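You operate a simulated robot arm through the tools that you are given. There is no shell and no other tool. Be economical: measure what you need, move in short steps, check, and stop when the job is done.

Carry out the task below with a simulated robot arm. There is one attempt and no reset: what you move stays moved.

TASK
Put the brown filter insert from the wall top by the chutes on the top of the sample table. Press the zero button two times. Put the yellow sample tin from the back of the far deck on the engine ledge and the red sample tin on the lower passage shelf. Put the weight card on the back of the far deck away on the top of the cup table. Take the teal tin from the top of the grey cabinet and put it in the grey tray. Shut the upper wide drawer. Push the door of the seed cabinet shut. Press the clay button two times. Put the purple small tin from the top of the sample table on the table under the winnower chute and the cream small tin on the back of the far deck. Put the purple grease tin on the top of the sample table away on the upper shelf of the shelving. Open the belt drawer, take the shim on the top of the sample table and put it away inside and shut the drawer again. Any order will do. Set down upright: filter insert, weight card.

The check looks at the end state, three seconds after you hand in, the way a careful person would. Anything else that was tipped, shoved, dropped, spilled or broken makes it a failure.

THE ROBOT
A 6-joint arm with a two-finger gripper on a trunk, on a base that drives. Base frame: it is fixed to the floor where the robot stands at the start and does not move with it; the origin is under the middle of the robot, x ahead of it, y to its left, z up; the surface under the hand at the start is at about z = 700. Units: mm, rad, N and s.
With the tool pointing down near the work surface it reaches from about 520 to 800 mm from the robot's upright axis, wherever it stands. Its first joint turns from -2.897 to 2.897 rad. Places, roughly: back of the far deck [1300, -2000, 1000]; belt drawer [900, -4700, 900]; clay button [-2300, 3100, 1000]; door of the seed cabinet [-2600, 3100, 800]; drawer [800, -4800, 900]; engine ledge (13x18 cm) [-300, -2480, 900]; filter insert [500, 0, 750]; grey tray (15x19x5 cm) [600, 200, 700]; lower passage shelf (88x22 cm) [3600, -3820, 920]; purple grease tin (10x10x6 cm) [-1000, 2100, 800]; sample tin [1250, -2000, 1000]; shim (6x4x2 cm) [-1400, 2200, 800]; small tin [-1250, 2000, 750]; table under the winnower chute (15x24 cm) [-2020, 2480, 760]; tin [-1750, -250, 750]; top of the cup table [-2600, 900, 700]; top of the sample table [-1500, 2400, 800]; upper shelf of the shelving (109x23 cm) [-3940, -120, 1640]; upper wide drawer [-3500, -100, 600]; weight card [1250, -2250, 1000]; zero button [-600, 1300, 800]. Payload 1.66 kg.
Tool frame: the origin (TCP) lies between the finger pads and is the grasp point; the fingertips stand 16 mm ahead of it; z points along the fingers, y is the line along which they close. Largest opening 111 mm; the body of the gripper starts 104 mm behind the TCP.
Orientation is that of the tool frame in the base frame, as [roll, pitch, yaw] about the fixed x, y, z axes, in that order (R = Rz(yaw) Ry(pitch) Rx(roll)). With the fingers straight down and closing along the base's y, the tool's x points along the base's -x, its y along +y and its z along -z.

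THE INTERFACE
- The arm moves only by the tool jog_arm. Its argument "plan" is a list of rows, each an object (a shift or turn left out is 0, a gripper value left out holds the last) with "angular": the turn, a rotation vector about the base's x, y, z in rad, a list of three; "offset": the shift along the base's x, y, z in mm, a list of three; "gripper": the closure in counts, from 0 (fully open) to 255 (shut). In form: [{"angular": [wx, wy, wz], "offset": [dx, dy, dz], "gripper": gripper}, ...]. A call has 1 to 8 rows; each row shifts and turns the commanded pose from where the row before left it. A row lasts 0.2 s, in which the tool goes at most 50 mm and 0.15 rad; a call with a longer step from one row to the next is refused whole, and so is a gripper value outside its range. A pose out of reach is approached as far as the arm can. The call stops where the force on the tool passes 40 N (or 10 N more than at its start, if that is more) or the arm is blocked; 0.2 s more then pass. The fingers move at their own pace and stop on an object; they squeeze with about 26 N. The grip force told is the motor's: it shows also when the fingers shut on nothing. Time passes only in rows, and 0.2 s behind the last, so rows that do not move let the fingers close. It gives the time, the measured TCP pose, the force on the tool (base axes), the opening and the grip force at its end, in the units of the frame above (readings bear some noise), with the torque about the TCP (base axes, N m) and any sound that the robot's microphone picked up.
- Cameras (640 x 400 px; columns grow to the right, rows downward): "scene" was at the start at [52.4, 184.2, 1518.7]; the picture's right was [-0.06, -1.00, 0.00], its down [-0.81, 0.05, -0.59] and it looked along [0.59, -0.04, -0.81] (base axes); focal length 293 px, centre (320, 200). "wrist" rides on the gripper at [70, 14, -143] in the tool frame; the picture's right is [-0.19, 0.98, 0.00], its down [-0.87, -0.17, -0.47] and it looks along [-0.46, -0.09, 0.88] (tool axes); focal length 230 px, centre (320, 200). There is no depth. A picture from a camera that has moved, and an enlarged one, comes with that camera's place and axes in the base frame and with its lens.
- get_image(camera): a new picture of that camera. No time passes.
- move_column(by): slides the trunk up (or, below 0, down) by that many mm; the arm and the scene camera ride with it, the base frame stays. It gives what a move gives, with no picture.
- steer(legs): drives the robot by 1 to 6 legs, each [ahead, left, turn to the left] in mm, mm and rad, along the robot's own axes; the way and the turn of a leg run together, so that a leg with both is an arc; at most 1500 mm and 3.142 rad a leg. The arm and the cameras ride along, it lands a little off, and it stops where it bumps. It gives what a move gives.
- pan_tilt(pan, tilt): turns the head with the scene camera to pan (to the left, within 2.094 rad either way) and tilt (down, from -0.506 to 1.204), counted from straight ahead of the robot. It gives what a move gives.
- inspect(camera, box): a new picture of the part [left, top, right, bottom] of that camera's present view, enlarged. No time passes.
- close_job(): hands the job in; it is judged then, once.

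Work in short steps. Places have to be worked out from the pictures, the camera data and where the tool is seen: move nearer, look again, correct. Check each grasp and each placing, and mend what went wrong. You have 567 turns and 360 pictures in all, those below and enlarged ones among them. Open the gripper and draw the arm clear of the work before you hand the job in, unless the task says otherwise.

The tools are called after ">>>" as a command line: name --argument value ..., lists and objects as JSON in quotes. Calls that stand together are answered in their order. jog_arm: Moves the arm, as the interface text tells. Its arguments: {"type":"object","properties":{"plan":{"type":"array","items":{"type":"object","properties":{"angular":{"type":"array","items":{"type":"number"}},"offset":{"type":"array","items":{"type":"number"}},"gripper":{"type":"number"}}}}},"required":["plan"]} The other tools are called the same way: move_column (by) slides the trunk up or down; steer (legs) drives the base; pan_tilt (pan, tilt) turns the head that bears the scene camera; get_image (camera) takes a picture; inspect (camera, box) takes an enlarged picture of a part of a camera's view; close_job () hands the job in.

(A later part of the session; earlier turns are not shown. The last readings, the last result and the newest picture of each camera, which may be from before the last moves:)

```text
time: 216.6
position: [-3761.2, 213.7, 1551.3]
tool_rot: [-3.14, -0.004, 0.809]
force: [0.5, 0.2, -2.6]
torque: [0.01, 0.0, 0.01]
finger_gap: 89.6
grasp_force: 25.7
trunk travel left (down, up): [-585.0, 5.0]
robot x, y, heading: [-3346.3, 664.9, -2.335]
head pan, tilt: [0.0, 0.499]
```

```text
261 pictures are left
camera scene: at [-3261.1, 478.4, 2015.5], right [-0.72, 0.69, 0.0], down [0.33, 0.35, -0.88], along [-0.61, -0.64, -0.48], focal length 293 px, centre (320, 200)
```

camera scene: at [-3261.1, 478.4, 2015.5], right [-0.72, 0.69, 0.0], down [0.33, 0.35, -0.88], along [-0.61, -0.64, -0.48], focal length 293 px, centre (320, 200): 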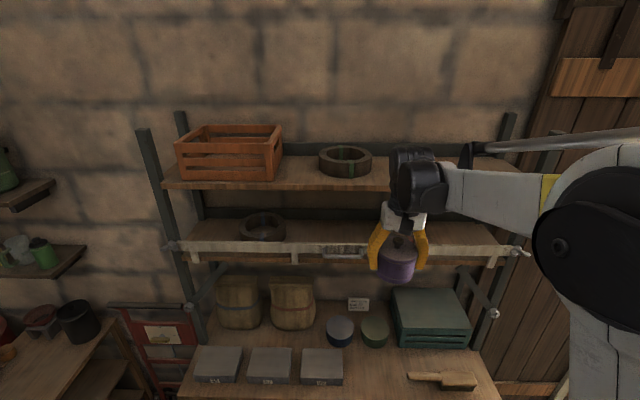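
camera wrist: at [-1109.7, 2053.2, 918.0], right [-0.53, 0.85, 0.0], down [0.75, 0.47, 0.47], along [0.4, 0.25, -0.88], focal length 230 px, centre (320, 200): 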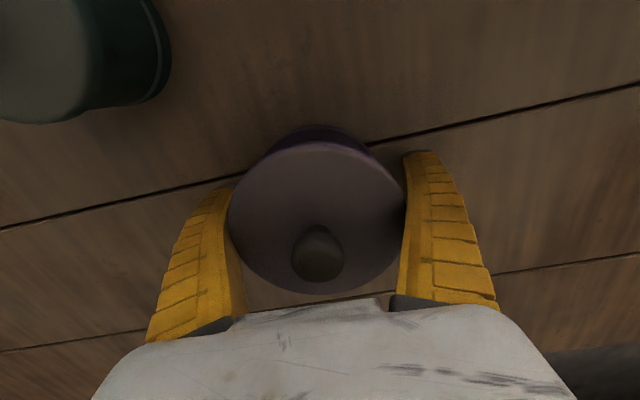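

The ring-shaped item is mid-shelf; free place at about [-4146,86]. I raise the arm, then drive right and ahead.

>>> jog_arm --plan '[{"offset": [0, 0, 40]}, {"offset": [0, 0, 45]}, {"offset": [0, 0, 45]}, {"offset": [0, 0, 45]}, {"offset": [0, 0, 30]}]'

>>> steer --legs '[[0, -188, 0], [230, 0, 0]]'

>>> get_image --camera "scene"

>>> get_image --camera "wrist"

```text
time: 217.8
position: [-3760.5, 213.6, 1756.5]
tool_rot: [-3.139, -0.005, 0.811]
force: [-1.2, -0.4, -2.9]
torque: [0.03, 0.04, -0.03]
finger_gap: 89.9
grasp_force: 26.3
trunk travel left (down, up): [-585.0, 5.0]
robot x, y, heading: [-3346.1, 660.3, -2.331]
head pan, tilt: [0.0, 0.499]
```

```text
time: 220.7
position: [-4053.9, 174.0, 1756.7]
tool_rot: [-3.14, -0.004, 0.813]
force: [0.1, -0.9, -2.3]
torque: [-0.01, 0.02, 0.01]
finger_gap: 89.7
grasp_force: 26.2
trunk travel left (down, up): [-585.0, 5.0]
robot x, y, heading: [-3641.4, 622.1, -2.329]
head pan, tilt: [0.0, 0.499]
```

```text
260 pictures are left
camera scene: at [-3555.4, 440.0, 2015.5], right [-0.73, 0.69, 0.0], down [0.33, 0.35, -0.88], along [-0.6, -0.64, -0.48], focal length 293 px, centre (320, 200)
```

scene: 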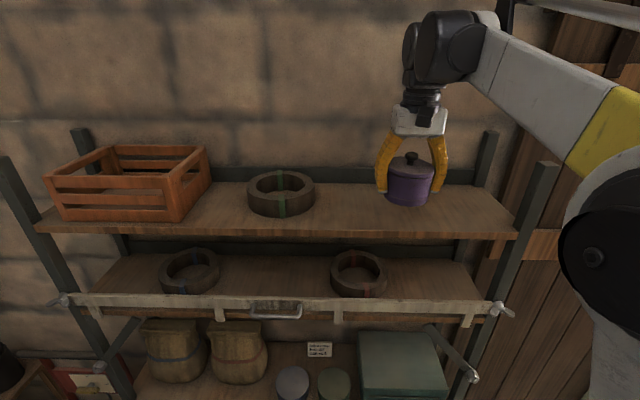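

```text
259 pictures are left
camera wrist: at [-3996.8, 216.3, 1900.0], right [0.58, -0.81, 0.0], down [-0.72, -0.51, 0.47], along [-0.38, -0.27, -0.88], focal length 230 px, centre (320, 200)
```

wrist: 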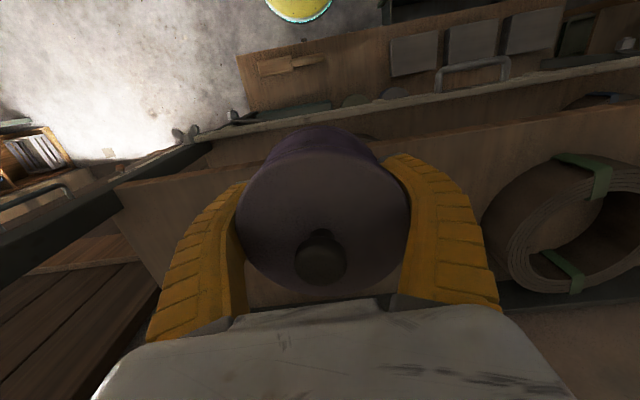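

Tool is above the shelf's front; I move 115 mm deeper and lower gently.

>>> jog_arm --plan '[{"offset": [-32, -34, 0]}, {"offset": [-30, -32, 0]}, {"offset": [-18, -19, -20]}, {"offset": [0, 0, -25]}]'

>>> get_image --camera "scene"

>>> get_image --camera "wrist"

```text
time: 221.7
position: [-4133.8, 89.1, 1712.8]
tool_rot: [-3.14, -0.003, 0.811]
force: [0.2, 0.0, -2.8]
torque: [-0.05, 0.0, -0.01]
finger_gap: 89.5
grasp_force: 25.6
trunk travel left (down, up): [-585.0, 5.0]
robot x, y, heading: [-3643.6, 622.8, -2.325]
head pan, tilt: [0.0, 0.499]
```

```text
258 pictures are left
camera scene: at [-3554.4, 441.5, 2015.6], right [-0.73, 0.69, 0.0], down [0.33, 0.35, -0.88], along [-0.6, -0.64, -0.48], focal length 293 px, centre (320, 200)
```

scene: 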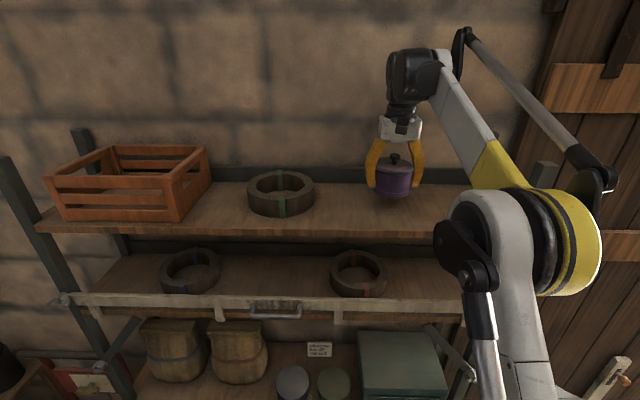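

```text
257 pictures are left
camera wrist: at [-4076.6, 132.0, 1855.3], right [0.58, -0.81, 0.0], down [-0.72, -0.51, 0.47], along [-0.38, -0.27, -0.88], focal length 230 px, centre (320, 200)
```

wrist: 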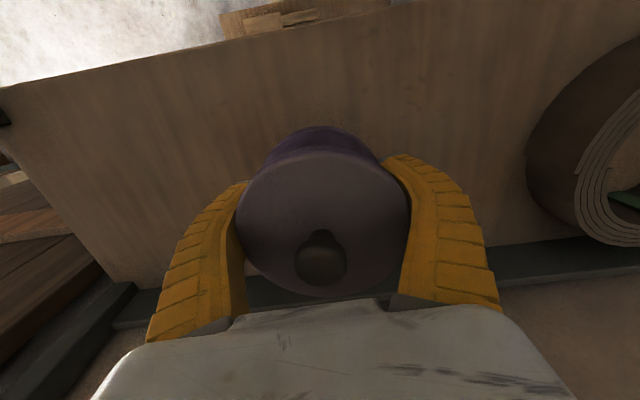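

Good position. Lowering gently to contact.

>>> jog_arm --plan '[{"offset": [0, 0, -20]}, {"offset": [0, 0, -12]}, {"offset": [0, 0, -6]}, {"offset": [0, 0, -4]}]'

>>> jog_arm --plan '[{"offset": [0, 0, -2]}, {"offset": [0, 0, -2]}]'

```text
time: 222.7
position: [-4135.2, 89.3, 1668.9]
tool_rot: [-3.139, -0.004, 0.813]
force: [0.9, 0.5, -3.4]
torque: [0.02, 0.0, -0.01]
finger_gap: 89.6
grasp_force: 25.9
trunk travel left (down, up): [-585.0, 5.0]
robot x, y, heading: [-3648.0, 622.4, -2.332]
head pan, tilt: [0.0, 0.499]
```

```text
time: 223.3
position: [-4134.9, 89.6, 1665.6]
tool_rot: [-3.14, -0.003, 0.811]
force: [-3.2, -5.5, 15.7]
torque: [0.05, 0.34, 0.0]
finger_gap: 90.8
grasp_force: 25.9
trunk travel left (down, up): [-585.0, 5.0]
robot x, y, heading: [-3642.5, 623.5, -2.333]
head pan, tilt: [0.0, 0.499]
```

Contact. Release and rise straight up.

>>> jog_arm --plan '[{"gripper": 0}, {"gripper": 0}, {"gripper": 0}, {"offset": [0, 0, 25]}, {"offset": [0, 0, 40]}, {"offset": [0, 0, 45]}]'

>>> get_image --camera "scene"

```text
time: 224.7
position: [-4120.0, 104.7, 1764.8]
tool_rot: [-3.141, 0.0, 0.811]
force: [1.7, 1.0, -0.1]
torque: [-0.08, 0.08, -0.02]
finger_gap: 112.3
grasp_force: 1.5
out of reach, approached as far as the arm can: row 6
trunk travel left (down, up): [-585.0, 5.0]
robot x, y, heading: [-3647.0, 622.5, -2.332]
head pan, tilt: [0.0, 0.499]
```

```text
256 pictures are left
camera scene: at [-3553.0, 443.2, 2015.7], right [-0.73, 0.69, 0.0], down [0.33, 0.35, -0.88], along [-0.61, -0.64, -0.48], focal length 293 px, centre (320, 200)
```

scene: 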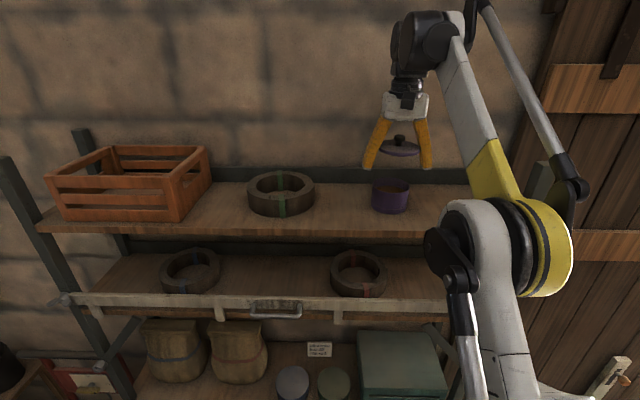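

The lid came up with the fingers! I zoom to see how it is held.

>>> inspect --camera "scene" --box '[340, 60, 460, 230]'

>>> get_image --camera "wrist"

```text
2.35 times, centred on (400, 145) of scene
camera zoom: at [-3553.0, 443.2, 2015.7], right [-0.73, 0.69, 0.0], down [0.33, 0.35, -0.88], along [-0.61, -0.64, -0.48], focal length 690 px, centre (132, 329)
```

zoom: 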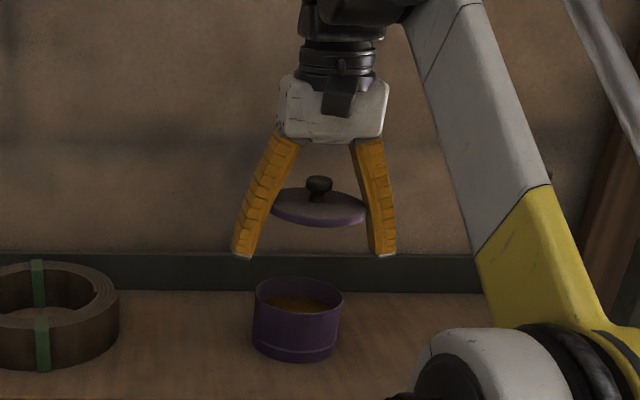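

```text
254 pictures are left
camera wrist: at [-4062.7, 146.9, 1908.4], right [0.58, -0.81, 0.0], down [-0.72, -0.51, 0.47], along [-0.38, -0.27, -0.88], focal length 230 px, centre (320, 200)
```

wrist: 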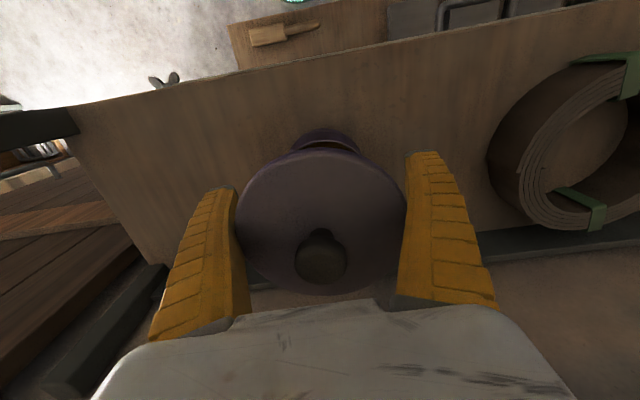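

The lid is wedged in the narrow upper part of the open fingers. I bring it straight back down onto the tin first.

>>> jog_arm --plan '[{"offset": [0, 0, -40]}, {"offset": [0, 0, -30]}]'

>>> inspect --camera "scene" --box '[340, 60, 460, 230]'

>>> get_image --camera "wrist"

```text
time: 225.3
position: [-4122.9, 103.0, 1692.5]
tool_rot: [-3.139, -0.005, 0.812]
force: [-0.2, -0.4, -0.4]
torque: [0.02, -0.02, -0.02]
finger_gap: 111.0
grasp_force: 0.1
trunk travel left (down, up): [-585.0, 5.0]
robot x, y, heading: [-3643.3, 619.5, -2.329]
head pan, tilt: [0.0, 0.499]
```

```text
2.35 times, centred on (400, 145) of scene
camera zoom: at [-3556.1, 439.8, 2015.4], right [-0.73, 0.69, 0.0], down [0.33, 0.35, -0.88], along [-0.6, -0.64, -0.48], focal length 690 px, centre (132, 329)
```

zoom: 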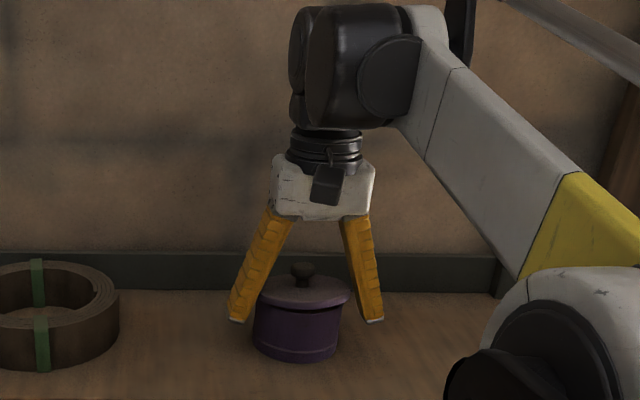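

```text
252 pictures are left
camera wrist: at [-4064.8, 144.4, 1835.2], right [0.58, -0.81, 0.0], down [-0.72, -0.51, 0.47], along [-0.38, -0.27, -0.88], focal length 230 px, centre (320, 200)
```

wrist: 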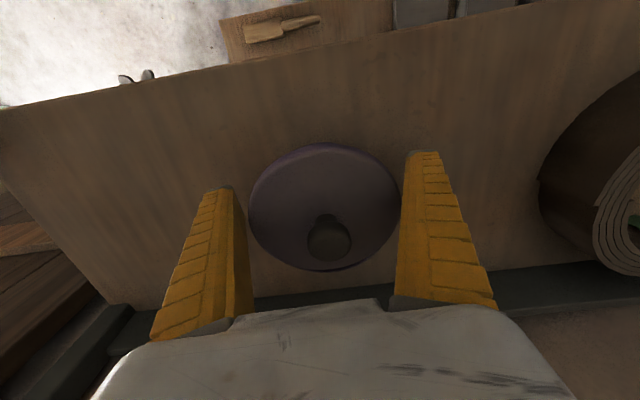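

The lid dropped free onto the tin but sits slightly off. I zoom in more.

>>> inspect --camera "scene" --box '[370, 150, 430, 220]'

>>> inspect --camera "wrist" --box '[230, 120, 420, 290]'

```text
5.71 times, centred on (400, 185) of scene
camera zoom: at [-3556.1, 439.8, 2015.4], right [-0.73, 0.69, 0.0], down [0.33, 0.35, -0.88], along [-0.6, -0.64, -0.48], focal length 1675 px, centre (-137, 286)
```

zoom: 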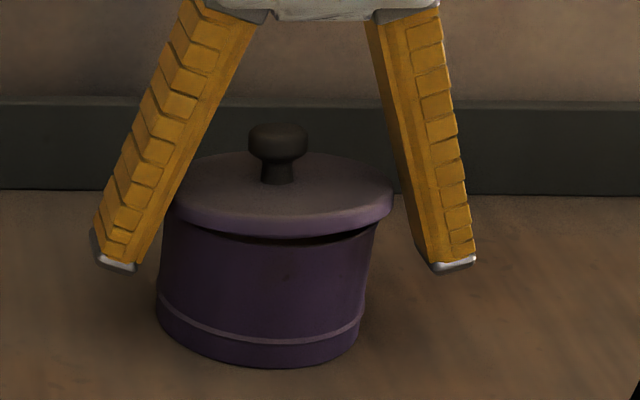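

```text
2.35 times, centred on (325, 205) of wrist
camera zoom: at [-4064.8, 144.4, 1835.2], right [0.58, -0.81, 0.0], down [-0.72, -0.51, 0.47], along [-0.38, -0.27, -0.88], focal length 541 px, centre (308, 188)
```

zoom: 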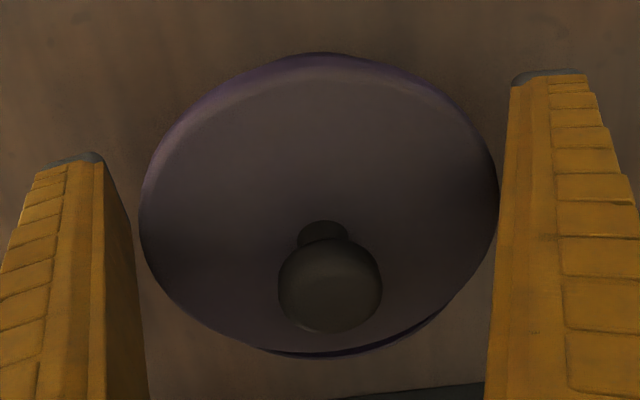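

The lid is ~5–9 mm off-centre. I grip the lid's rim gently with the fingertips, lift a little, shift it +n (deeper), and reseat it.

>>> jog_arm --plan '[{"offset": [0, 0, 6]}, {"gripper": 90}, {"gripper": 90}, {"gripper": 120}, {"gripper": 120}]'

>>> inspect --camera "scene" --box '[370, 150, 430, 220]'

```text
time: 226.5
position: [-4122.5, 101.2, 1698.2]
tool_rot: [-3.14, -0.004, 0.813]
force: [0.1, -0.3, 0.2]
torque: [0.04, -0.03, 0.02]
finger_gap: 93.5
grasp_force: 26.4
trunk travel left (down, up): [-585.0, 5.0]
robot x, y, heading: [-3643.7, 621.4, -2.328]
head pan, tilt: [0.0, 0.499]
```

```text
5.71 times, centred on (400, 185) of scene
camera zoom: at [-3555.7, 439.8, 2015.4], right [-0.73, 0.69, 0.0], down [0.33, 0.35, -0.88], along [-0.6, -0.64, -0.48], focal length 1675 px, centre (-137, 286)
```

zoom: 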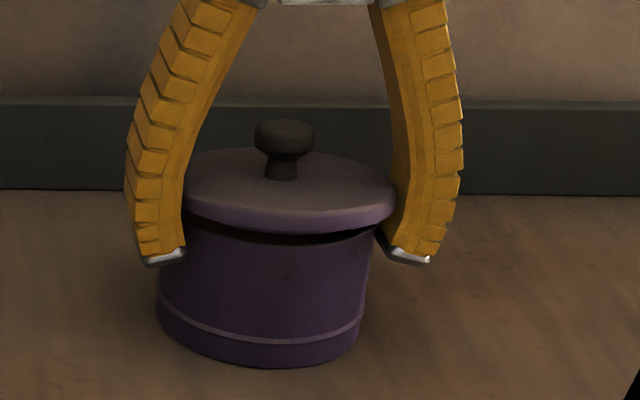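

Lid gripped. By the image geometry it needs to move about (-6,-12) mm. I lift 5 mm, shift and look.

>>> jog_arm --plan '[{"offset": [0, 0, 6]}, {"offset": [-6, -12, 0]}]'

>>> inspect --camera "scene" --box '[370, 150, 430, 220]'

>>> inspect --camera "wrist" --box '[230, 120, 420, 290]'

```text
time: 227.1
position: [-4128.9, 87.9, 1704.1]
tool_rot: [-3.14, -0.003, 0.813]
force: [-0.9, -0.1, 1.0]
torque: [0.04, -0.01, 0.01]
finger_gap: 93.7
grasp_force: 25.9
trunk travel left (down, up): [-585.0, 5.0]
robot x, y, heading: [-3647.0, 622.2, -2.332]
head pan, tilt: [0.0, 0.499]
```

```text
5.71 times, centred on (400, 185) of scene
camera zoom: at [-3556.9, 438.6, 2015.4], right [-0.73, 0.69, 0.0], down [0.33, 0.35, -0.88], along [-0.6, -0.64, -0.48], focal length 1675 px, centre (-137, 286)
```

zoom: 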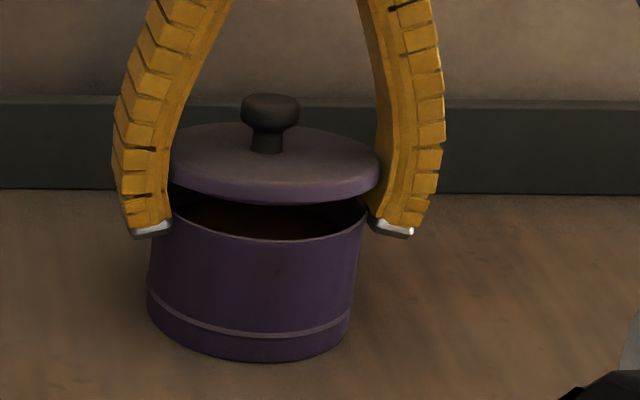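

```text
2.35 times, centred on (325, 205) of wrist
camera zoom: at [-4072.1, 130.9, 1847.6], right [0.58, -0.81, 0.0], down [-0.72, -0.51, 0.47], along [-0.38, -0.27, -0.88], focal length 541 px, centre (308, 188)
```

zoom: 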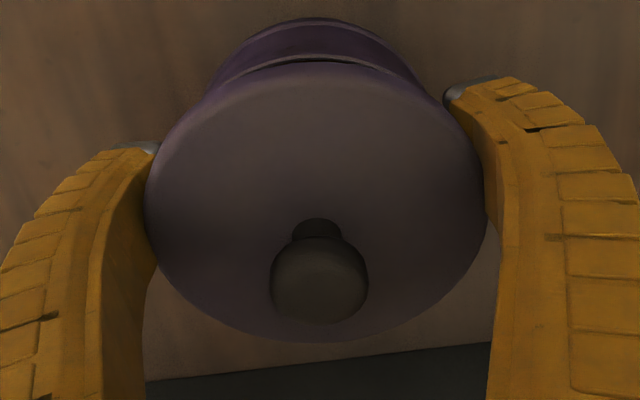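

Still a few mm short toward the wall. I shift another (-3,-6) and look again.

>>> jog_arm --plan '[{"offset": [-3, -6, 0]}]'

>>> inspect --camera "scene" --box '[370, 150, 430, 220]'

```text
time: 227.5
position: [-4131.1, 83.7, 1705.2]
tool_rot: [-3.139, -0.004, 0.811]
force: [-0.1, 1.3, 0.6]
torque: [0.04, 0.01, -0.01]
finger_gap: 93.6
grasp_force: 25.7
trunk travel left (down, up): [-585.0, 5.0]
robot x, y, heading: [-3643.4, 622.7, -2.33]
head pan, tilt: [0.0, 0.499]
```

```text
5.71 times, centred on (400, 185) of scene
camera zoom: at [-3556.0, 439.9, 2015.5], right [-0.73, 0.69, 0.0], down [0.33, 0.35, -0.88], along [-0.6, -0.64, -0.48], focal length 1675 px, centre (-137, 286)
```

zoom: 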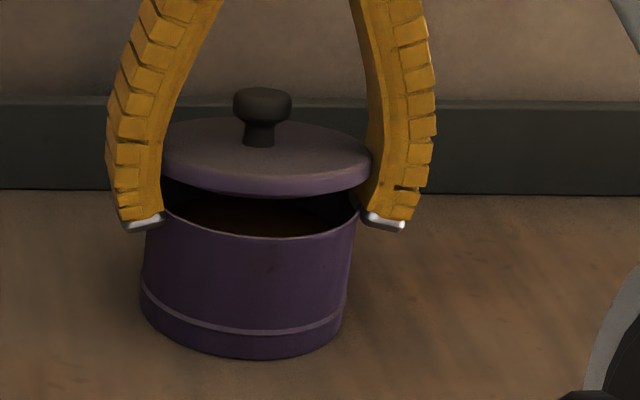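

The tin is being dragged along with the lid, so the lid's far side is still engaged. I lift higher to separate and check.

>>> jog_arm --plan '[{"offset": [0, 0, 8]}, {"offset": [0, 0, 8]}]'

>>> inspect --camera "scene" --box '[370, 150, 430, 220]'

>>> inspect --camera "wrist" --box '[230, 120, 420, 290]'

```text
time: 228.1
position: [-4131.5, 83.7, 1721.3]
tool_rot: [-3.14, -0.002, 0.813]
force: [-0.2, 0.5, 0.3]
torque: [-0.03, -0.01, 0.01]
finger_gap: 93.5
grasp_force: 26.0
trunk travel left (down, up): [-585.0, 5.0]
robot x, y, heading: [-3644.6, 624.6, -2.332]
head pan, tilt: [0.0, 0.499]
```

```text
5.71 times, centred on (400, 185) of scene
camera zoom: at [-3556.0, 439.9, 2015.5], right [-0.73, 0.69, 0.0], down [0.33, 0.35, -0.88], along [-0.6, -0.64, -0.48], focal length 1675 px, centre (-137, 286)
```

zoom: 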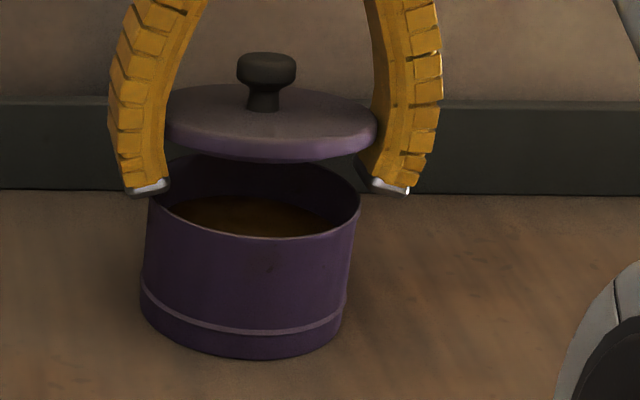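

```text
2.35 times, centred on (325, 205) of wrist
camera zoom: at [-4074.2, 126.1, 1864.4], right [0.58, -0.81, 0.0], down [-0.72, -0.51, 0.47], along [-0.38, -0.27, -0.88], focal length 541 px, centre (308, 188)
```

zoom: 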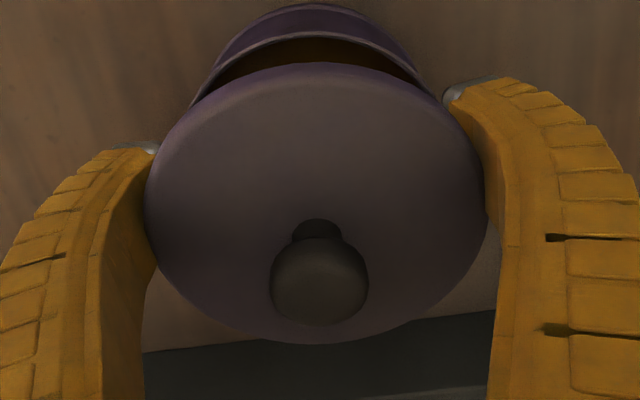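

Now separated: both views suggest the lid should come back ~5 mm toward the robot. I shift and lower slowly.

>>> jog_arm --plan '[{"offset": [3, 4, 0]}, {"offset": [0, 0, -5]}, {"offset": [0, 0, -5]}, {"offset": [0, 0, -4]}]'

>>> inspect --camera "scene" --box '[370, 150, 430, 220]'

>>> inspect --camera "wrist" --box '[230, 120, 420, 290]'

```text
time: 229.1
position: [-4127.3, 88.2, 1707.9]
tool_rot: [-3.139, -0.004, 0.811]
force: [2.3, -0.4, 1.2]
torque: [-0.04, -0.08, 0.04]
finger_gap: 93.2
grasp_force: 25.8
trunk travel left (down, up): [-585.0, 5.0]
robot x, y, heading: [-3640.6, 626.3, -2.327]
head pan, tilt: [0.0, 0.499]
```

```text
5.71 times, centred on (400, 185) of scene
camera zoom: at [-3555.2, 439.9, 2015.4], right [-0.73, 0.69, 0.0], down [0.33, 0.35, -0.88], along [-0.6, -0.64, -0.48], focal length 1675 px, centre (-137, 286)
```

zoom: 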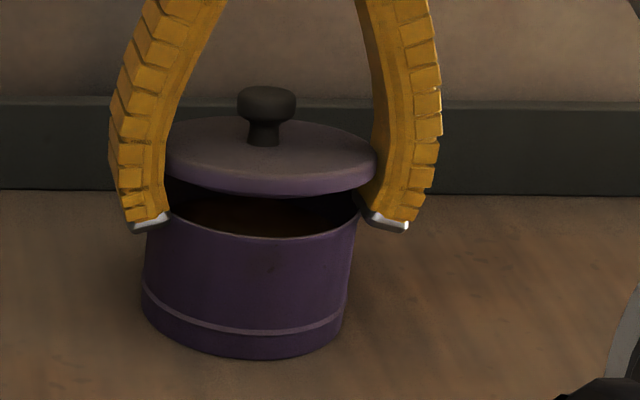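

```text
2.35 times, centred on (325, 205) of wrist
camera zoom: at [-4070.7, 129.9, 1850.7], right [0.58, -0.81, 0.0], down [-0.72, -0.52, 0.47], along [-0.38, -0.27, -0.88], focal length 541 px, centre (308, 188)
```

zoom: 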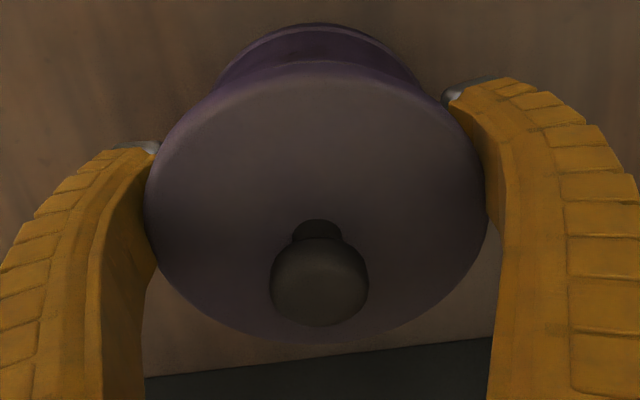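

Alignment looks within ~3 mm. Lower further to seat it.

>>> jog_arm --plan '[{"offset": [0, 0, -3]}, {"offset": [0, 0, -3]}, {"offset": [0, 0, -3]}]'

>>> inspect --camera "scene" --box '[370, 150, 430, 220]'

```text
time: 229.9
position: [-4129.0, 88.4, 1698.9]
tool_rot: [-3.139, -0.004, 0.811]
force: [0.3, 1.0, 1.1]
torque: [0.03, 0.05, 0.0]
finger_gap: 93.6
grasp_force: 26.3
trunk travel left (down, up): [-585.0, 5.0]
robot x, y, heading: [-3645.0, 623.7, -2.328]
head pan, tilt: [0.0, 0.499]
```

```text
5.71 times, centred on (400, 185) of scene
camera zoom: at [-3555.7, 440.2, 2015.5], right [-0.73, 0.69, 0.0], down [0.33, 0.35, -0.88], along [-0.6, -0.64, -0.48], focal length 1675 px, centre (-137, 286)
```

zoom: 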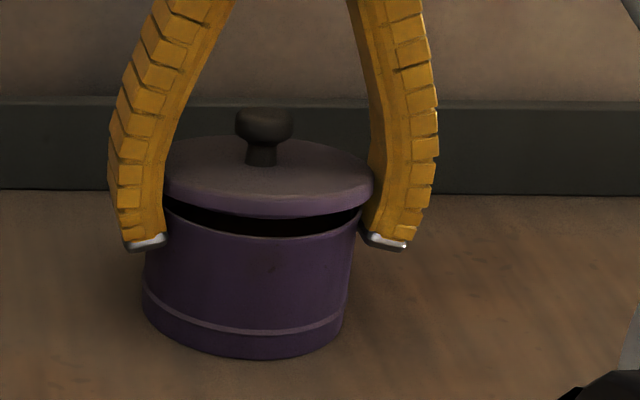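

>>> jog_arm --plan '[{"offset": [0, 0, -3]}, {"offset": [0, 0, -3]}]'

>>> jog_arm --plan '[{"offset": [0, 0, -2]}, {"offset": [0, 0, -2]}]'

>>> inspect --camera "scene" --box '[370, 150, 430, 220]'

```text
time: 230.5
position: [-4126.6, 88.6, 1693.3]
tool_rot: [-3.141, 0.0, 0.813]
force: [-2.7, -0.9, 12.4]
torque: [-0.33, 0.35, 0.04]
finger_gap: 93.1
grasp_force: 26.4
trunk travel left (down, up): [-585.0, 5.0]
robot x, y, heading: [-3645.3, 622.6, -2.331]
head pan, tilt: [0.0, 0.499]
```

```text
time: 231.1
position: [-4128.6, 89.4, 1689.3]
tool_rot: [-3.14, -0.001, 0.811]
force: [-1.9, -1.7, 15.4]
torque: [-0.2, 0.26, 0.02]
finger_gap: 92.5
grasp_force: 26.1
trunk travel left (down, up): [-585.0, 5.0]
robot x, y, heading: [-3646.1, 619.2, -2.33]
head pan, tilt: [0.0, 0.499]
```

```text
5.71 times, centred on (400, 185) of scene
camera zoom: at [-3554.9, 441.3, 2015.6], right [-0.73, 0.69, 0.0], down [0.33, 0.35, -0.88], along [-0.6, -0.64, -0.48], focal length 1675 px, centre (-137, 286)
```

zoom: 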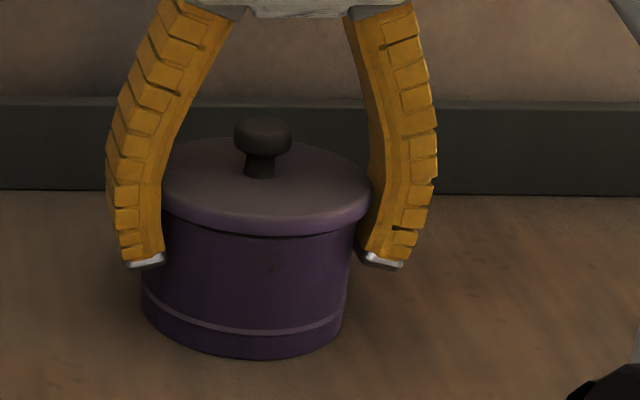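

The lid looks seated. Open fully, rise a bit, and inspect.

>>> jog_arm --plan '[{"gripper": 0}, {"gripper": 0}, {"gripper": 0}, {"offset": [0, 0, 15]}, {"offset": [0, 0, 20]}, {"offset": [12, 12, 15]}]'

>>> inspect --camera "scene" --box '[370, 150, 430, 220]'

>>> inspect --camera "wrist" --box '[230, 80, 420, 250]'

```text
time: 232.5
position: [-4112.4, 103.2, 1740.3]
tool_rot: [-3.139, -0.001, 0.812]
force: [0.2, 0.0, 0.4]
torque: [-0.08, 0.04, 0.0]
finger_gap: 110.8
grasp_force: 0.0
trunk travel left (down, up): [-585.0, 5.0]
robot x, y, heading: [-3645.1, 618.9, -2.329]
head pan, tilt: [0.0, 0.499]
```

```text
5.71 times, centred on (400, 185) of scene
camera zoom: at [-3553.4, 442.5, 2015.7], right [-0.73, 0.69, 0.0], down [0.33, 0.35, -0.88], along [-0.61, -0.64, -0.48], focal length 1675 px, centre (-137, 286)
```

zoom: 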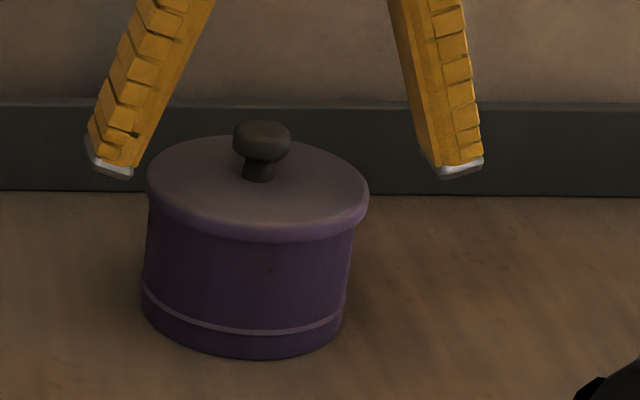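

```text
2.35 times, centred on (325, 165) of wrist
camera zoom: at [-4056.6, 144.9, 1882.3], right [0.58, -0.81, 0.0], down [-0.72, -0.51, 0.47], along [-0.38, -0.27, -0.88], focal length 541 px, centre (308, 282)
```

zoom: 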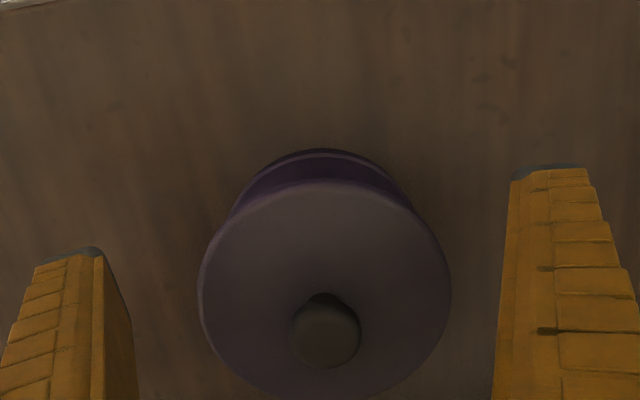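

The lid sits flat on the tin. To make sure it is fully on, I'll press its knob gently with closed fingertips.

>>> jog_arm --plan '[{"offset": [15, 16, 20], "gripper": 255}, {"gripper": 255}]'

>>> steer --legs '[[50, 0, 0]]'

>>> get_image --camera "wrist"

```text
time: 233.1
position: [-4101.3, 114.0, 1758.6]
tool_rot: [-3.14, -0.004, 0.81]
force: [-0.8, 0.6, -0.7]
torque: [0.05, -0.03, 0.01]
finger_gap: 0.0
grasp_force: 25.9
trunk travel left (down, up): [-585.0, 5.0]
robot x, y, heading: [-3643.5, 621.0, -2.329]
head pan, tilt: [0.0, 0.499]
```

```text
time: 234.0
position: [-4133.6, 82.5, 1759.7]
tool_rot: [-3.14, -0.002, 0.812]
force: [0.3, 0.4, -0.1]
torque: [0.05, 0.01, -0.03]
finger_gap: 0.0
grasp_force: 26.1
trunk travel left (down, up): [-585.0, 5.0]
robot x, y, heading: [-3678.3, 589.0, -2.335]
head pan, tilt: [0.0, 0.499]
```

```text
237 pictures are left
camera wrist: at [-4076.4, 123.8, 1901.7], right [0.58, -0.81, 0.0], down [-0.72, -0.51, 0.47], along [-0.38, -0.27, -0.88], focal length 230 px, centre (320, 200)
```

wrist: 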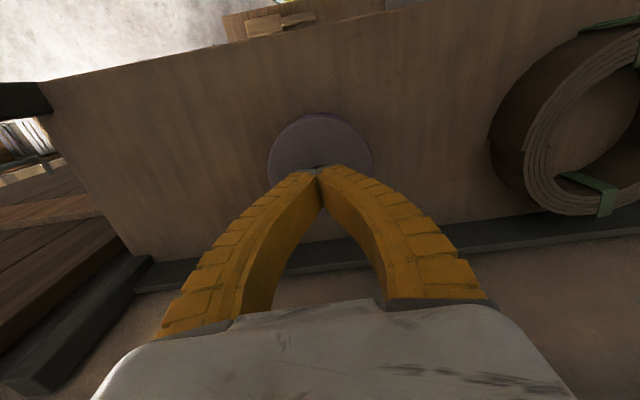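

Fingertips are above the knob. Press slowly.

>>> jog_arm --plan '[{"offset": [0, 0, -4]}, {"offset": [0, 0, -4]}, {"offset": [0, 0, -4]}]'

>>> inspect --camera "scene" --box '[360, 120, 460, 240]'

```text
time: 234.8
position: [-4132.7, 80.2, 1747.1]
tool_rot: [-3.141, -0.002, 0.812]
force: [0.3, 0.0, 0.1]
torque: [-0.04, 0.03, -0.04]
finger_gap: 0.0
grasp_force: 26.2
trunk travel left (down, up): [-585.0, 5.0]
robot x, y, heading: [-3676.8, 591.2, -2.333]
head pan, tilt: [0.0, 0.499]
```

```text
3.33 times, centred on (410, 180) of scene
camera zoom: at [-3588.8, 405.3, 2015.5], right [-0.73, 0.69, 0.0], down [0.33, 0.35, -0.88], along [-0.6, -0.64, -0.48], focal length 977 px, centre (20, 267)
```

zoom: 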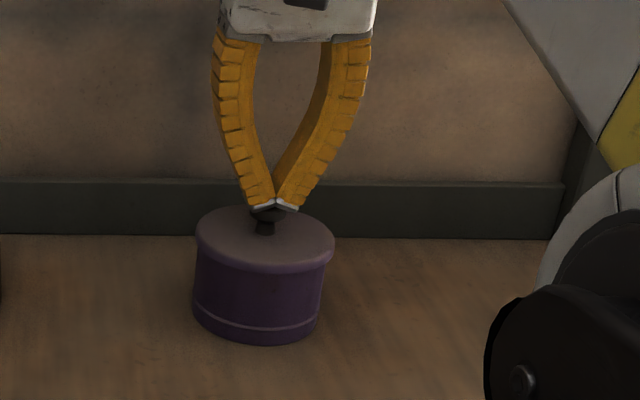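

>>> jog_arm --plan '[{"offset": [-1, 1, -3]}, {"offset": [0, 0, -3]}]'

>>> jog_arm --plan '[{"offset": [0, 0, -3]}]'

>>> jog_arm --plan '[{"offset": [0, 0, -3]}]'

```text
time: 235.4
position: [-4134.3, 82.4, 1740.9]
tool_rot: [-3.14, -0.003, 0.811]
force: [-2.5, -3.7, 17.2]
torque: [-0.1, 0.08, 0.04]
finger_gap: 6.1
grasp_force: 26.0
trunk travel left (down, up): [-585.0, 5.0]
robot x, y, heading: [-3677.2, 589.6, -2.327]
head pan, tilt: [0.0, 0.499]
heard: snap
```

```text
time: 235.8
position: [-4134.1, 83.2, 1738.4]
tool_rot: [-3.14, 0.001, 0.812]
force: [-1.5, -2.9, 21.2]
torque: [-0.11, 0.09, 0.02]
finger_gap: 6.2
grasp_force: 26.0
trunk travel left (down, up): [-585.0, 5.0]
robot x, y, heading: [-3679.7, 590.6, -2.329]
head pan, tilt: [0.0, 0.499]
```

```text
time: 236.2
position: [-4134.2, 82.4, 1735.1]
tool_rot: [-3.139, -0.003, 0.811]
force: [-1.5, -3.0, 24.2]
torque: [-0.17, 0.1, 0.01]
finger_gap: 6.7
grasp_force: 25.8
trunk travel left (down, up): [-585.0, 5.0]
robot x, y, heading: [-3676.3, 589.3, -2.33]
head pan, tilt: [0.0, 0.499]
```

A snap: the lid is back on. I open the fingers (away from the knob) and rise.

>>> jog_arm --plan '[{"gripper": 0}, {"gripper": 0}, {"offset": [0, 0, 12]}, {"offset": [15, 16, 12]}, {"offset": [30, 32, 10]}]'

>>> inspect --camera "scene" --box '[330, 100, 470, 240]'

```text
time: 237.4
position: [-4087.6, 133.6, 1769.3]
tool_rot: [-3.14, -0.001, 0.811]
force: [0.4, 0.7, 0.0]
torque: [-0.06, 0.04, -0.01]
finger_gap: 110.9
grasp_force: 0.1
trunk travel left (down, up): [-585.0, 5.0]
robot x, y, heading: [-3675.1, 591.4, -2.332]
head pan, tilt: [0.0, 0.499]
```

```text
2.86 times, centred on (400, 170) of scene
camera zoom: at [-3585.5, 409.1, 2015.8], right [-0.73, 0.69, 0.0], down [0.33, 0.34, -0.88], along [-0.61, -0.64, -0.48], focal length 838 px, centre (91, 286)
```

zoom: 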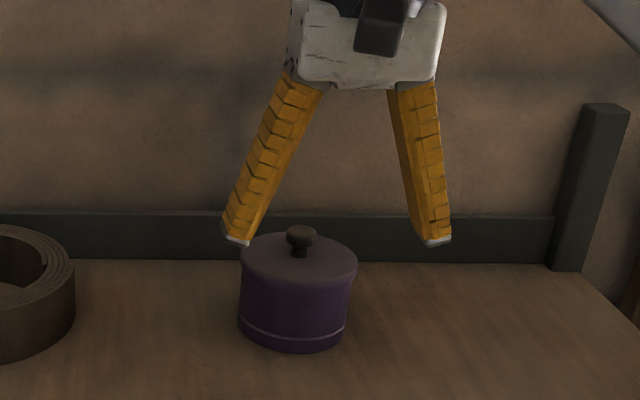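

Grease tin done. I back off, lower the trunk and look at the open drawer.

>>> steer --legs '[[-300, 0, 0]]'

>>> move_column --by -400

>>> pan_tilt --pan 0.6 --tilt 0.7

>>> get_image --camera "scene"

>>> pan_tilt --pan 1.5 --tilt 0.6

>>> get_image --camera "scene"

```text
time: 239.5
position: [-3885.0, 345.8, 1767.7]
tool_rot: [-3.139, -0.003, 0.811]
force: [0.0, -0.4, 0.0]
torque: [-0.02, 0.01, 0.02]
finger_gap: 110.9
grasp_force: 0.0
trunk travel left (down, up): [-585.0, 5.0]
robot x, y, heading: [-3470.0, 804.7, -2.33]
head pan, tilt: [0.0, 0.499]
```

```text
time: 243.3
position: [-3884.5, 347.1, 1368.1]
tool_rot: [-3.139, -0.002, 0.811]
force: [1.2, -1.3, 0.5]
torque: [0.02, -0.01, 0.0]
finger_gap: 110.9
grasp_force: 0.0
trunk travel left (down, up): [-185.0, 405.0]
robot x, y, heading: [-3468.7, 804.6, -2.329]
head pan, tilt: [0.0, 0.499]
```

```text
time: 244.3
position: [-3883.3, 344.9, 1367.7]
tool_rot: [-3.14, -0.004, 0.812]
force: [-0.4, 0.0, -0.4]
torque: [0.0, 0.0, 0.02]
finger_gap: 111.2
grasp_force: 0.0
trunk travel left (down, up): [-185.0, 405.0]
robot x, y, heading: [-3473.6, 804.8, -2.324]
head pan, tilt: [0.6, 0.7]
```

```text
234 pictures are left
camera scene: at [-3333.9, 604.2, 1597.8], right [-0.99, 0.16, 0.0], down [0.1, 0.64, -0.77], along [-0.12, -0.76, -0.64], focal length 293 px, centre (320, 200)
```

scene: 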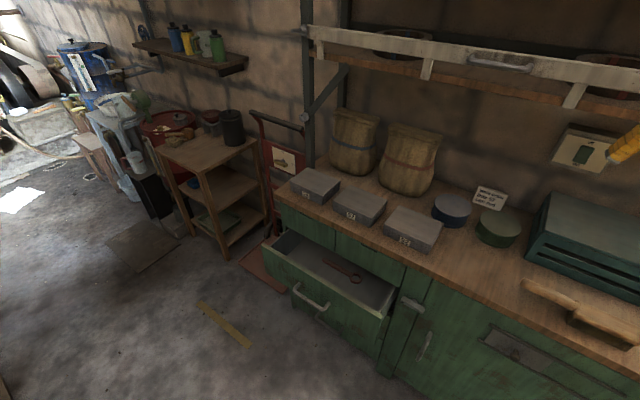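

```text
time: 245.5
position: [-3884.1, 345.4, 1368.3]
tool_rot: [-3.14, -0.003, 0.811]
force: [-0.5, 0.1, 0.0]
torque: [0.01, 0.01, 0.0]
finger_gap: 110.8
grasp_force: 0.0
trunk travel left (down, up): [-185.0, 405.0]
robot x, y, heading: [-3473.1, 803.1, -2.332]
head pan, tilt: [1.499, 0.6]
```

```text
233 pictures are left
camera scene: at [-3260.8, 622.8, 1606.4], right [-0.74, -0.67, 0.0], down [-0.38, 0.42, -0.83], along [0.56, -0.61, -0.56], focal length 293 px, centre (320, 200)
```

scene: 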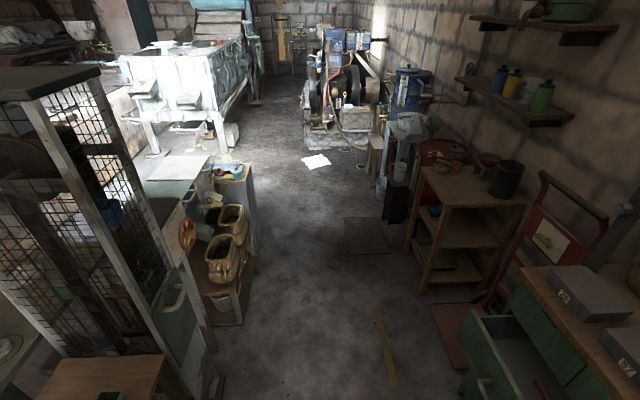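

The drawer front's top edge mid is about [-3430,-36,650], ~120 mm out. I drive left to face it, then lower.

>>> steer --legs '[[-100, 606, 0]]'

>>> move_column --by -185

>>> pan_tilt --pan 0.0 --tilt 0.9

>>> jog_arm --plan '[{"offset": [15, 16, -40], "gripper": 255}, {"offset": [10, 11, -45]}, {"offset": [0, 0, -48]}, {"offset": [0, 0, -48]}, {"offset": [0, 0, -48]}, {"offset": [0, 0, -48]}]'

>>> get_image --camera "scene"

```text
time: 249.0
position: [-3380.1, 3.2, 1367.7]
tool_rot: [-3.14, -0.004, 0.805]
force: [0.3, -0.2, 0.8]
torque: [0.03, 0.0, -0.01]
finger_gap: 110.7
grasp_force: 0.2
trunk travel left (down, up): [-185.0, 405.0]
robot x, y, heading: [-2961.8, 458.4, -2.337]
head pan, tilt: [1.499, 0.6]
```

```text
time: 251.0
position: [-3380.0, 2.7, 1181.9]
tool_rot: [-3.139, -0.002, 0.804]
force: [-0.5, 0.0, 0.0]
torque: [-0.02, 0.0, 0.01]
finger_gap: 110.8
grasp_force: 0.0
trunk travel left (down, up): [0.0, 590.0]
robot x, y, heading: [-2961.2, 462.4, -2.336]
head pan, tilt: [1.499, 0.6]
```

```text
time: 252.6
position: [-3380.1, 2.9, 1183.0]
tool_rot: [-3.14, -0.003, 0.804]
force: [-0.4, -0.5, 0.0]
torque: [0.02, -0.01, -0.04]
finger_gap: 111.1
grasp_force: 0.1
trunk travel left (down, up): [0.0, 590.0]
robot x, y, heading: [-2959.7, 463.5, -2.341]
head pan, tilt: [0.0, 0.901]
```

```text
time: 254.0
position: [-3353.2, 29.2, 906.3]
tool_rot: [-3.141, -0.003, 0.806]
force: [0.4, 0.2, -0.4]
torque: [-0.02, -0.01, 0.0]
finger_gap: 0.2
grasp_force: 26.3
trunk travel left (down, up): [0.0, 590.0]
robot x, y, heading: [-2964.4, 455.6, -2.337]
head pan, tilt: [0.0, 0.901]
```

```text
232 pictures are left
camera scene: at [-2865.6, 286.4, 1396.6], right [-0.72, 0.69, 0.0], down [0.54, 0.56, -0.62], along [-0.43, -0.45, -0.78], focal length 293 px, centre (320, 200)
```

scene: 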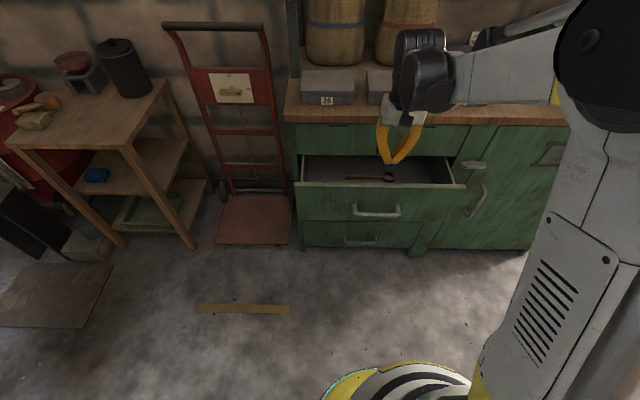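

Drawer's front centre lies ahead at z~690 top edge. I lower further in front of it, then tilt forward while approaching.

>>> jog_arm --plan '[{"offset": [0, 0, -48]}, {"offset": [0, 0, -48]}, {"offset": [0, 0, -48]}, {"offset": [0, 0, -48]}, {"offset": [0, 0, -40]}]'

>>> jog_arm --plan '[{"angular": [-0.101, 0.0966, 0], "offset": [-10, -10, 0]}, {"angular": [-0.101, 0.0966, 0], "offset": [-10, -10, 0]}, {"angular": [-0.101, 0.0966, 0], "offset": [-10, -10, 0]}, {"angular": [-0.101, 0.0966, 0], "offset": [-8, -9, 0]}, {"angular": [-0.101, 0.0966, 0]}]'

>>> get_image --camera "scene"

>>> get_image --camera "wrist"

```text
time: 255.2
position: [-3354.6, 29.9, 672.4]
tool_rot: [-3.14, -0.003, 0.804]
force: [-0.4, 0.1, 0.3]
torque: [0.0, -0.02, 0.0]
finger_gap: 0.1
grasp_force: 26.4
trunk travel left (down, up): [0.0, 590.0]
robot x, y, heading: [-2964.0, 458.2, -2.337]
head pan, tilt: [0.0, 0.901]
```

```text
time: 256.4
position: [-3414.8, -33.5, 697.8]
tool_rot: [3.14, 0.694, 0.805]
force: [-1.2, -0.1, -0.5]
torque: [0.02, 0.0, 0.0]
finger_gap: 0.0
grasp_force: 25.8
out of reach, approached as far as the arm can: row 4, 5
trunk travel left (down, up): [0.0, 590.0]
robot x, y, heading: [-2962.3, 458.3, -2.336]
head pan, tilt: [0.0, 0.901]
```

```text
231 pictures are left
camera scene: at [-2865.5, 286.4, 1396.6], right [-0.72, 0.69, 0.0], down [0.54, 0.56, -0.62], along [-0.43, -0.45, -0.78], focal length 293 px, centre (320, 200)
```

scene: 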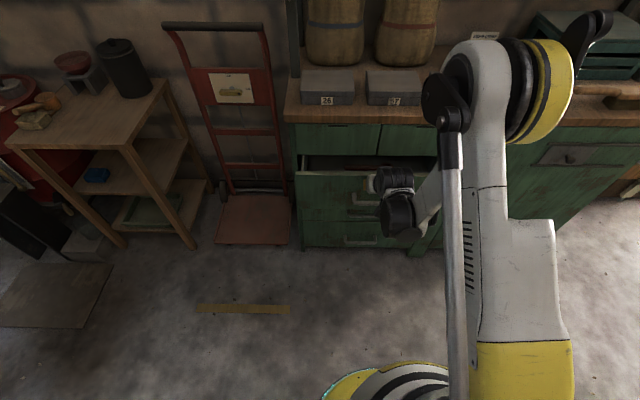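

```text
230 pictures are left
camera wrist: at [-3305.3, 62.7, 763.0], right [0.61, -0.79, 0.12], down [-0.37, -0.15, 0.92], along [-0.7, -0.6, -0.38], focal length 230 px, centre (320, 200)
```

wrist: 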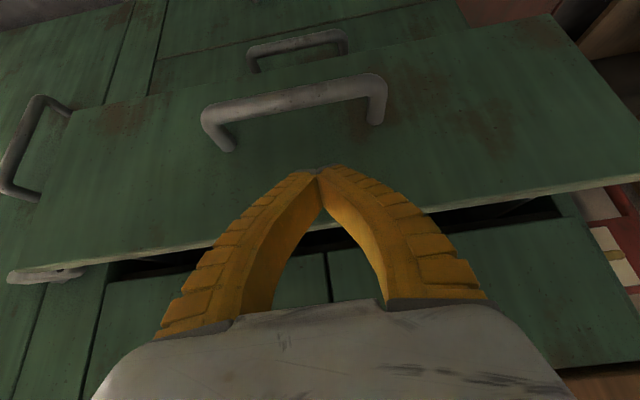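

Fingertips face the drawer front above its handle. I push forward in short rows.

>>> jog_arm --plan '[{"offset": [-14, -14, 0]}, {"offset": [-14, -14, 0]}, {"offset": [-14, -14, 0]}]'

>>> get_image --camera "wrist"

```text
time: 257.2
position: [-3458.1, -75.8, 698.5]
tool_rot: [3.141, 0.697, 0.805]
force: [-0.6, -0.3, -0.1]
torque: [0.03, -0.05, -0.05]
finger_gap: 0.0
grasp_force: 28.3
trunk travel left (down, up): [0.0, 590.0]
robot x, y, heading: [-2963.7, 460.6, -2.338]
head pan, tilt: [0.0, 0.901]
```

```text
229 pictures are left
camera wrist: at [-3347.9, 20.6, 762.5], right [0.61, -0.79, 0.12], down [-0.37, -0.14, 0.92], along [-0.7, -0.6, -0.38], focal length 230 px, centre (320, 200)
```

wrist: 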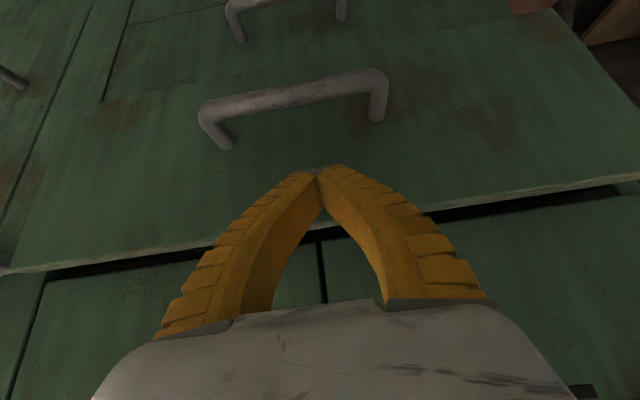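

The drawer is moving in. Continue until it stops.

>>> jog_arm --plan '[{"offset": [-12, -12, 0]}, {"offset": [-12, -12, 0]}, {"offset": [-10, -10, 0]}, {"offset": [-8, -8, 0]}]'

>>> get_image --camera "wrist"

```text
time: 258.0
position: [-3483.4, -103.3, 696.4]
tool_rot: [3.141, 0.684, 0.803]
force: [11.2, 10.3, 7.7]
torque: [-0.08, 0.1, -0.05]
finger_gap: 5.9
grasp_force: 28.5
trunk travel left (down, up): [0.0, 590.0]
robot x, y, heading: [-2962.2, 459.9, -2.332]
head pan, tilt: [0.0, 0.901]
stopped in row 4: the force on the tool passed its limit at 57 N (the readings are from after the stop); the commanded pose is now the measured one
```

```text
228 pictures are left
camera wrist: at [-3375.3, -7.5, 762.7], right [0.61, -0.79, 0.12], down [-0.38, -0.15, 0.91], along [-0.7, -0.6, -0.39], focal length 230 px, centre (320, 200)
```

wrist: 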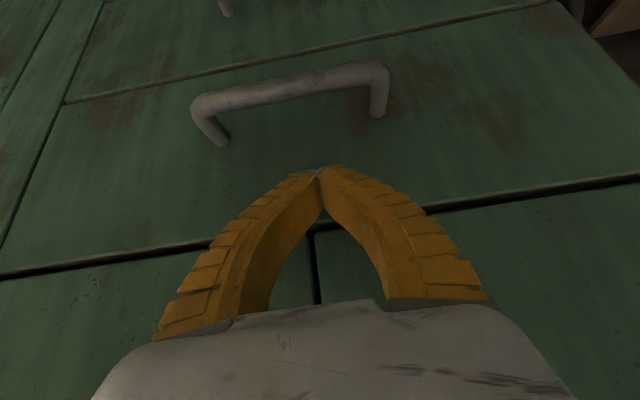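

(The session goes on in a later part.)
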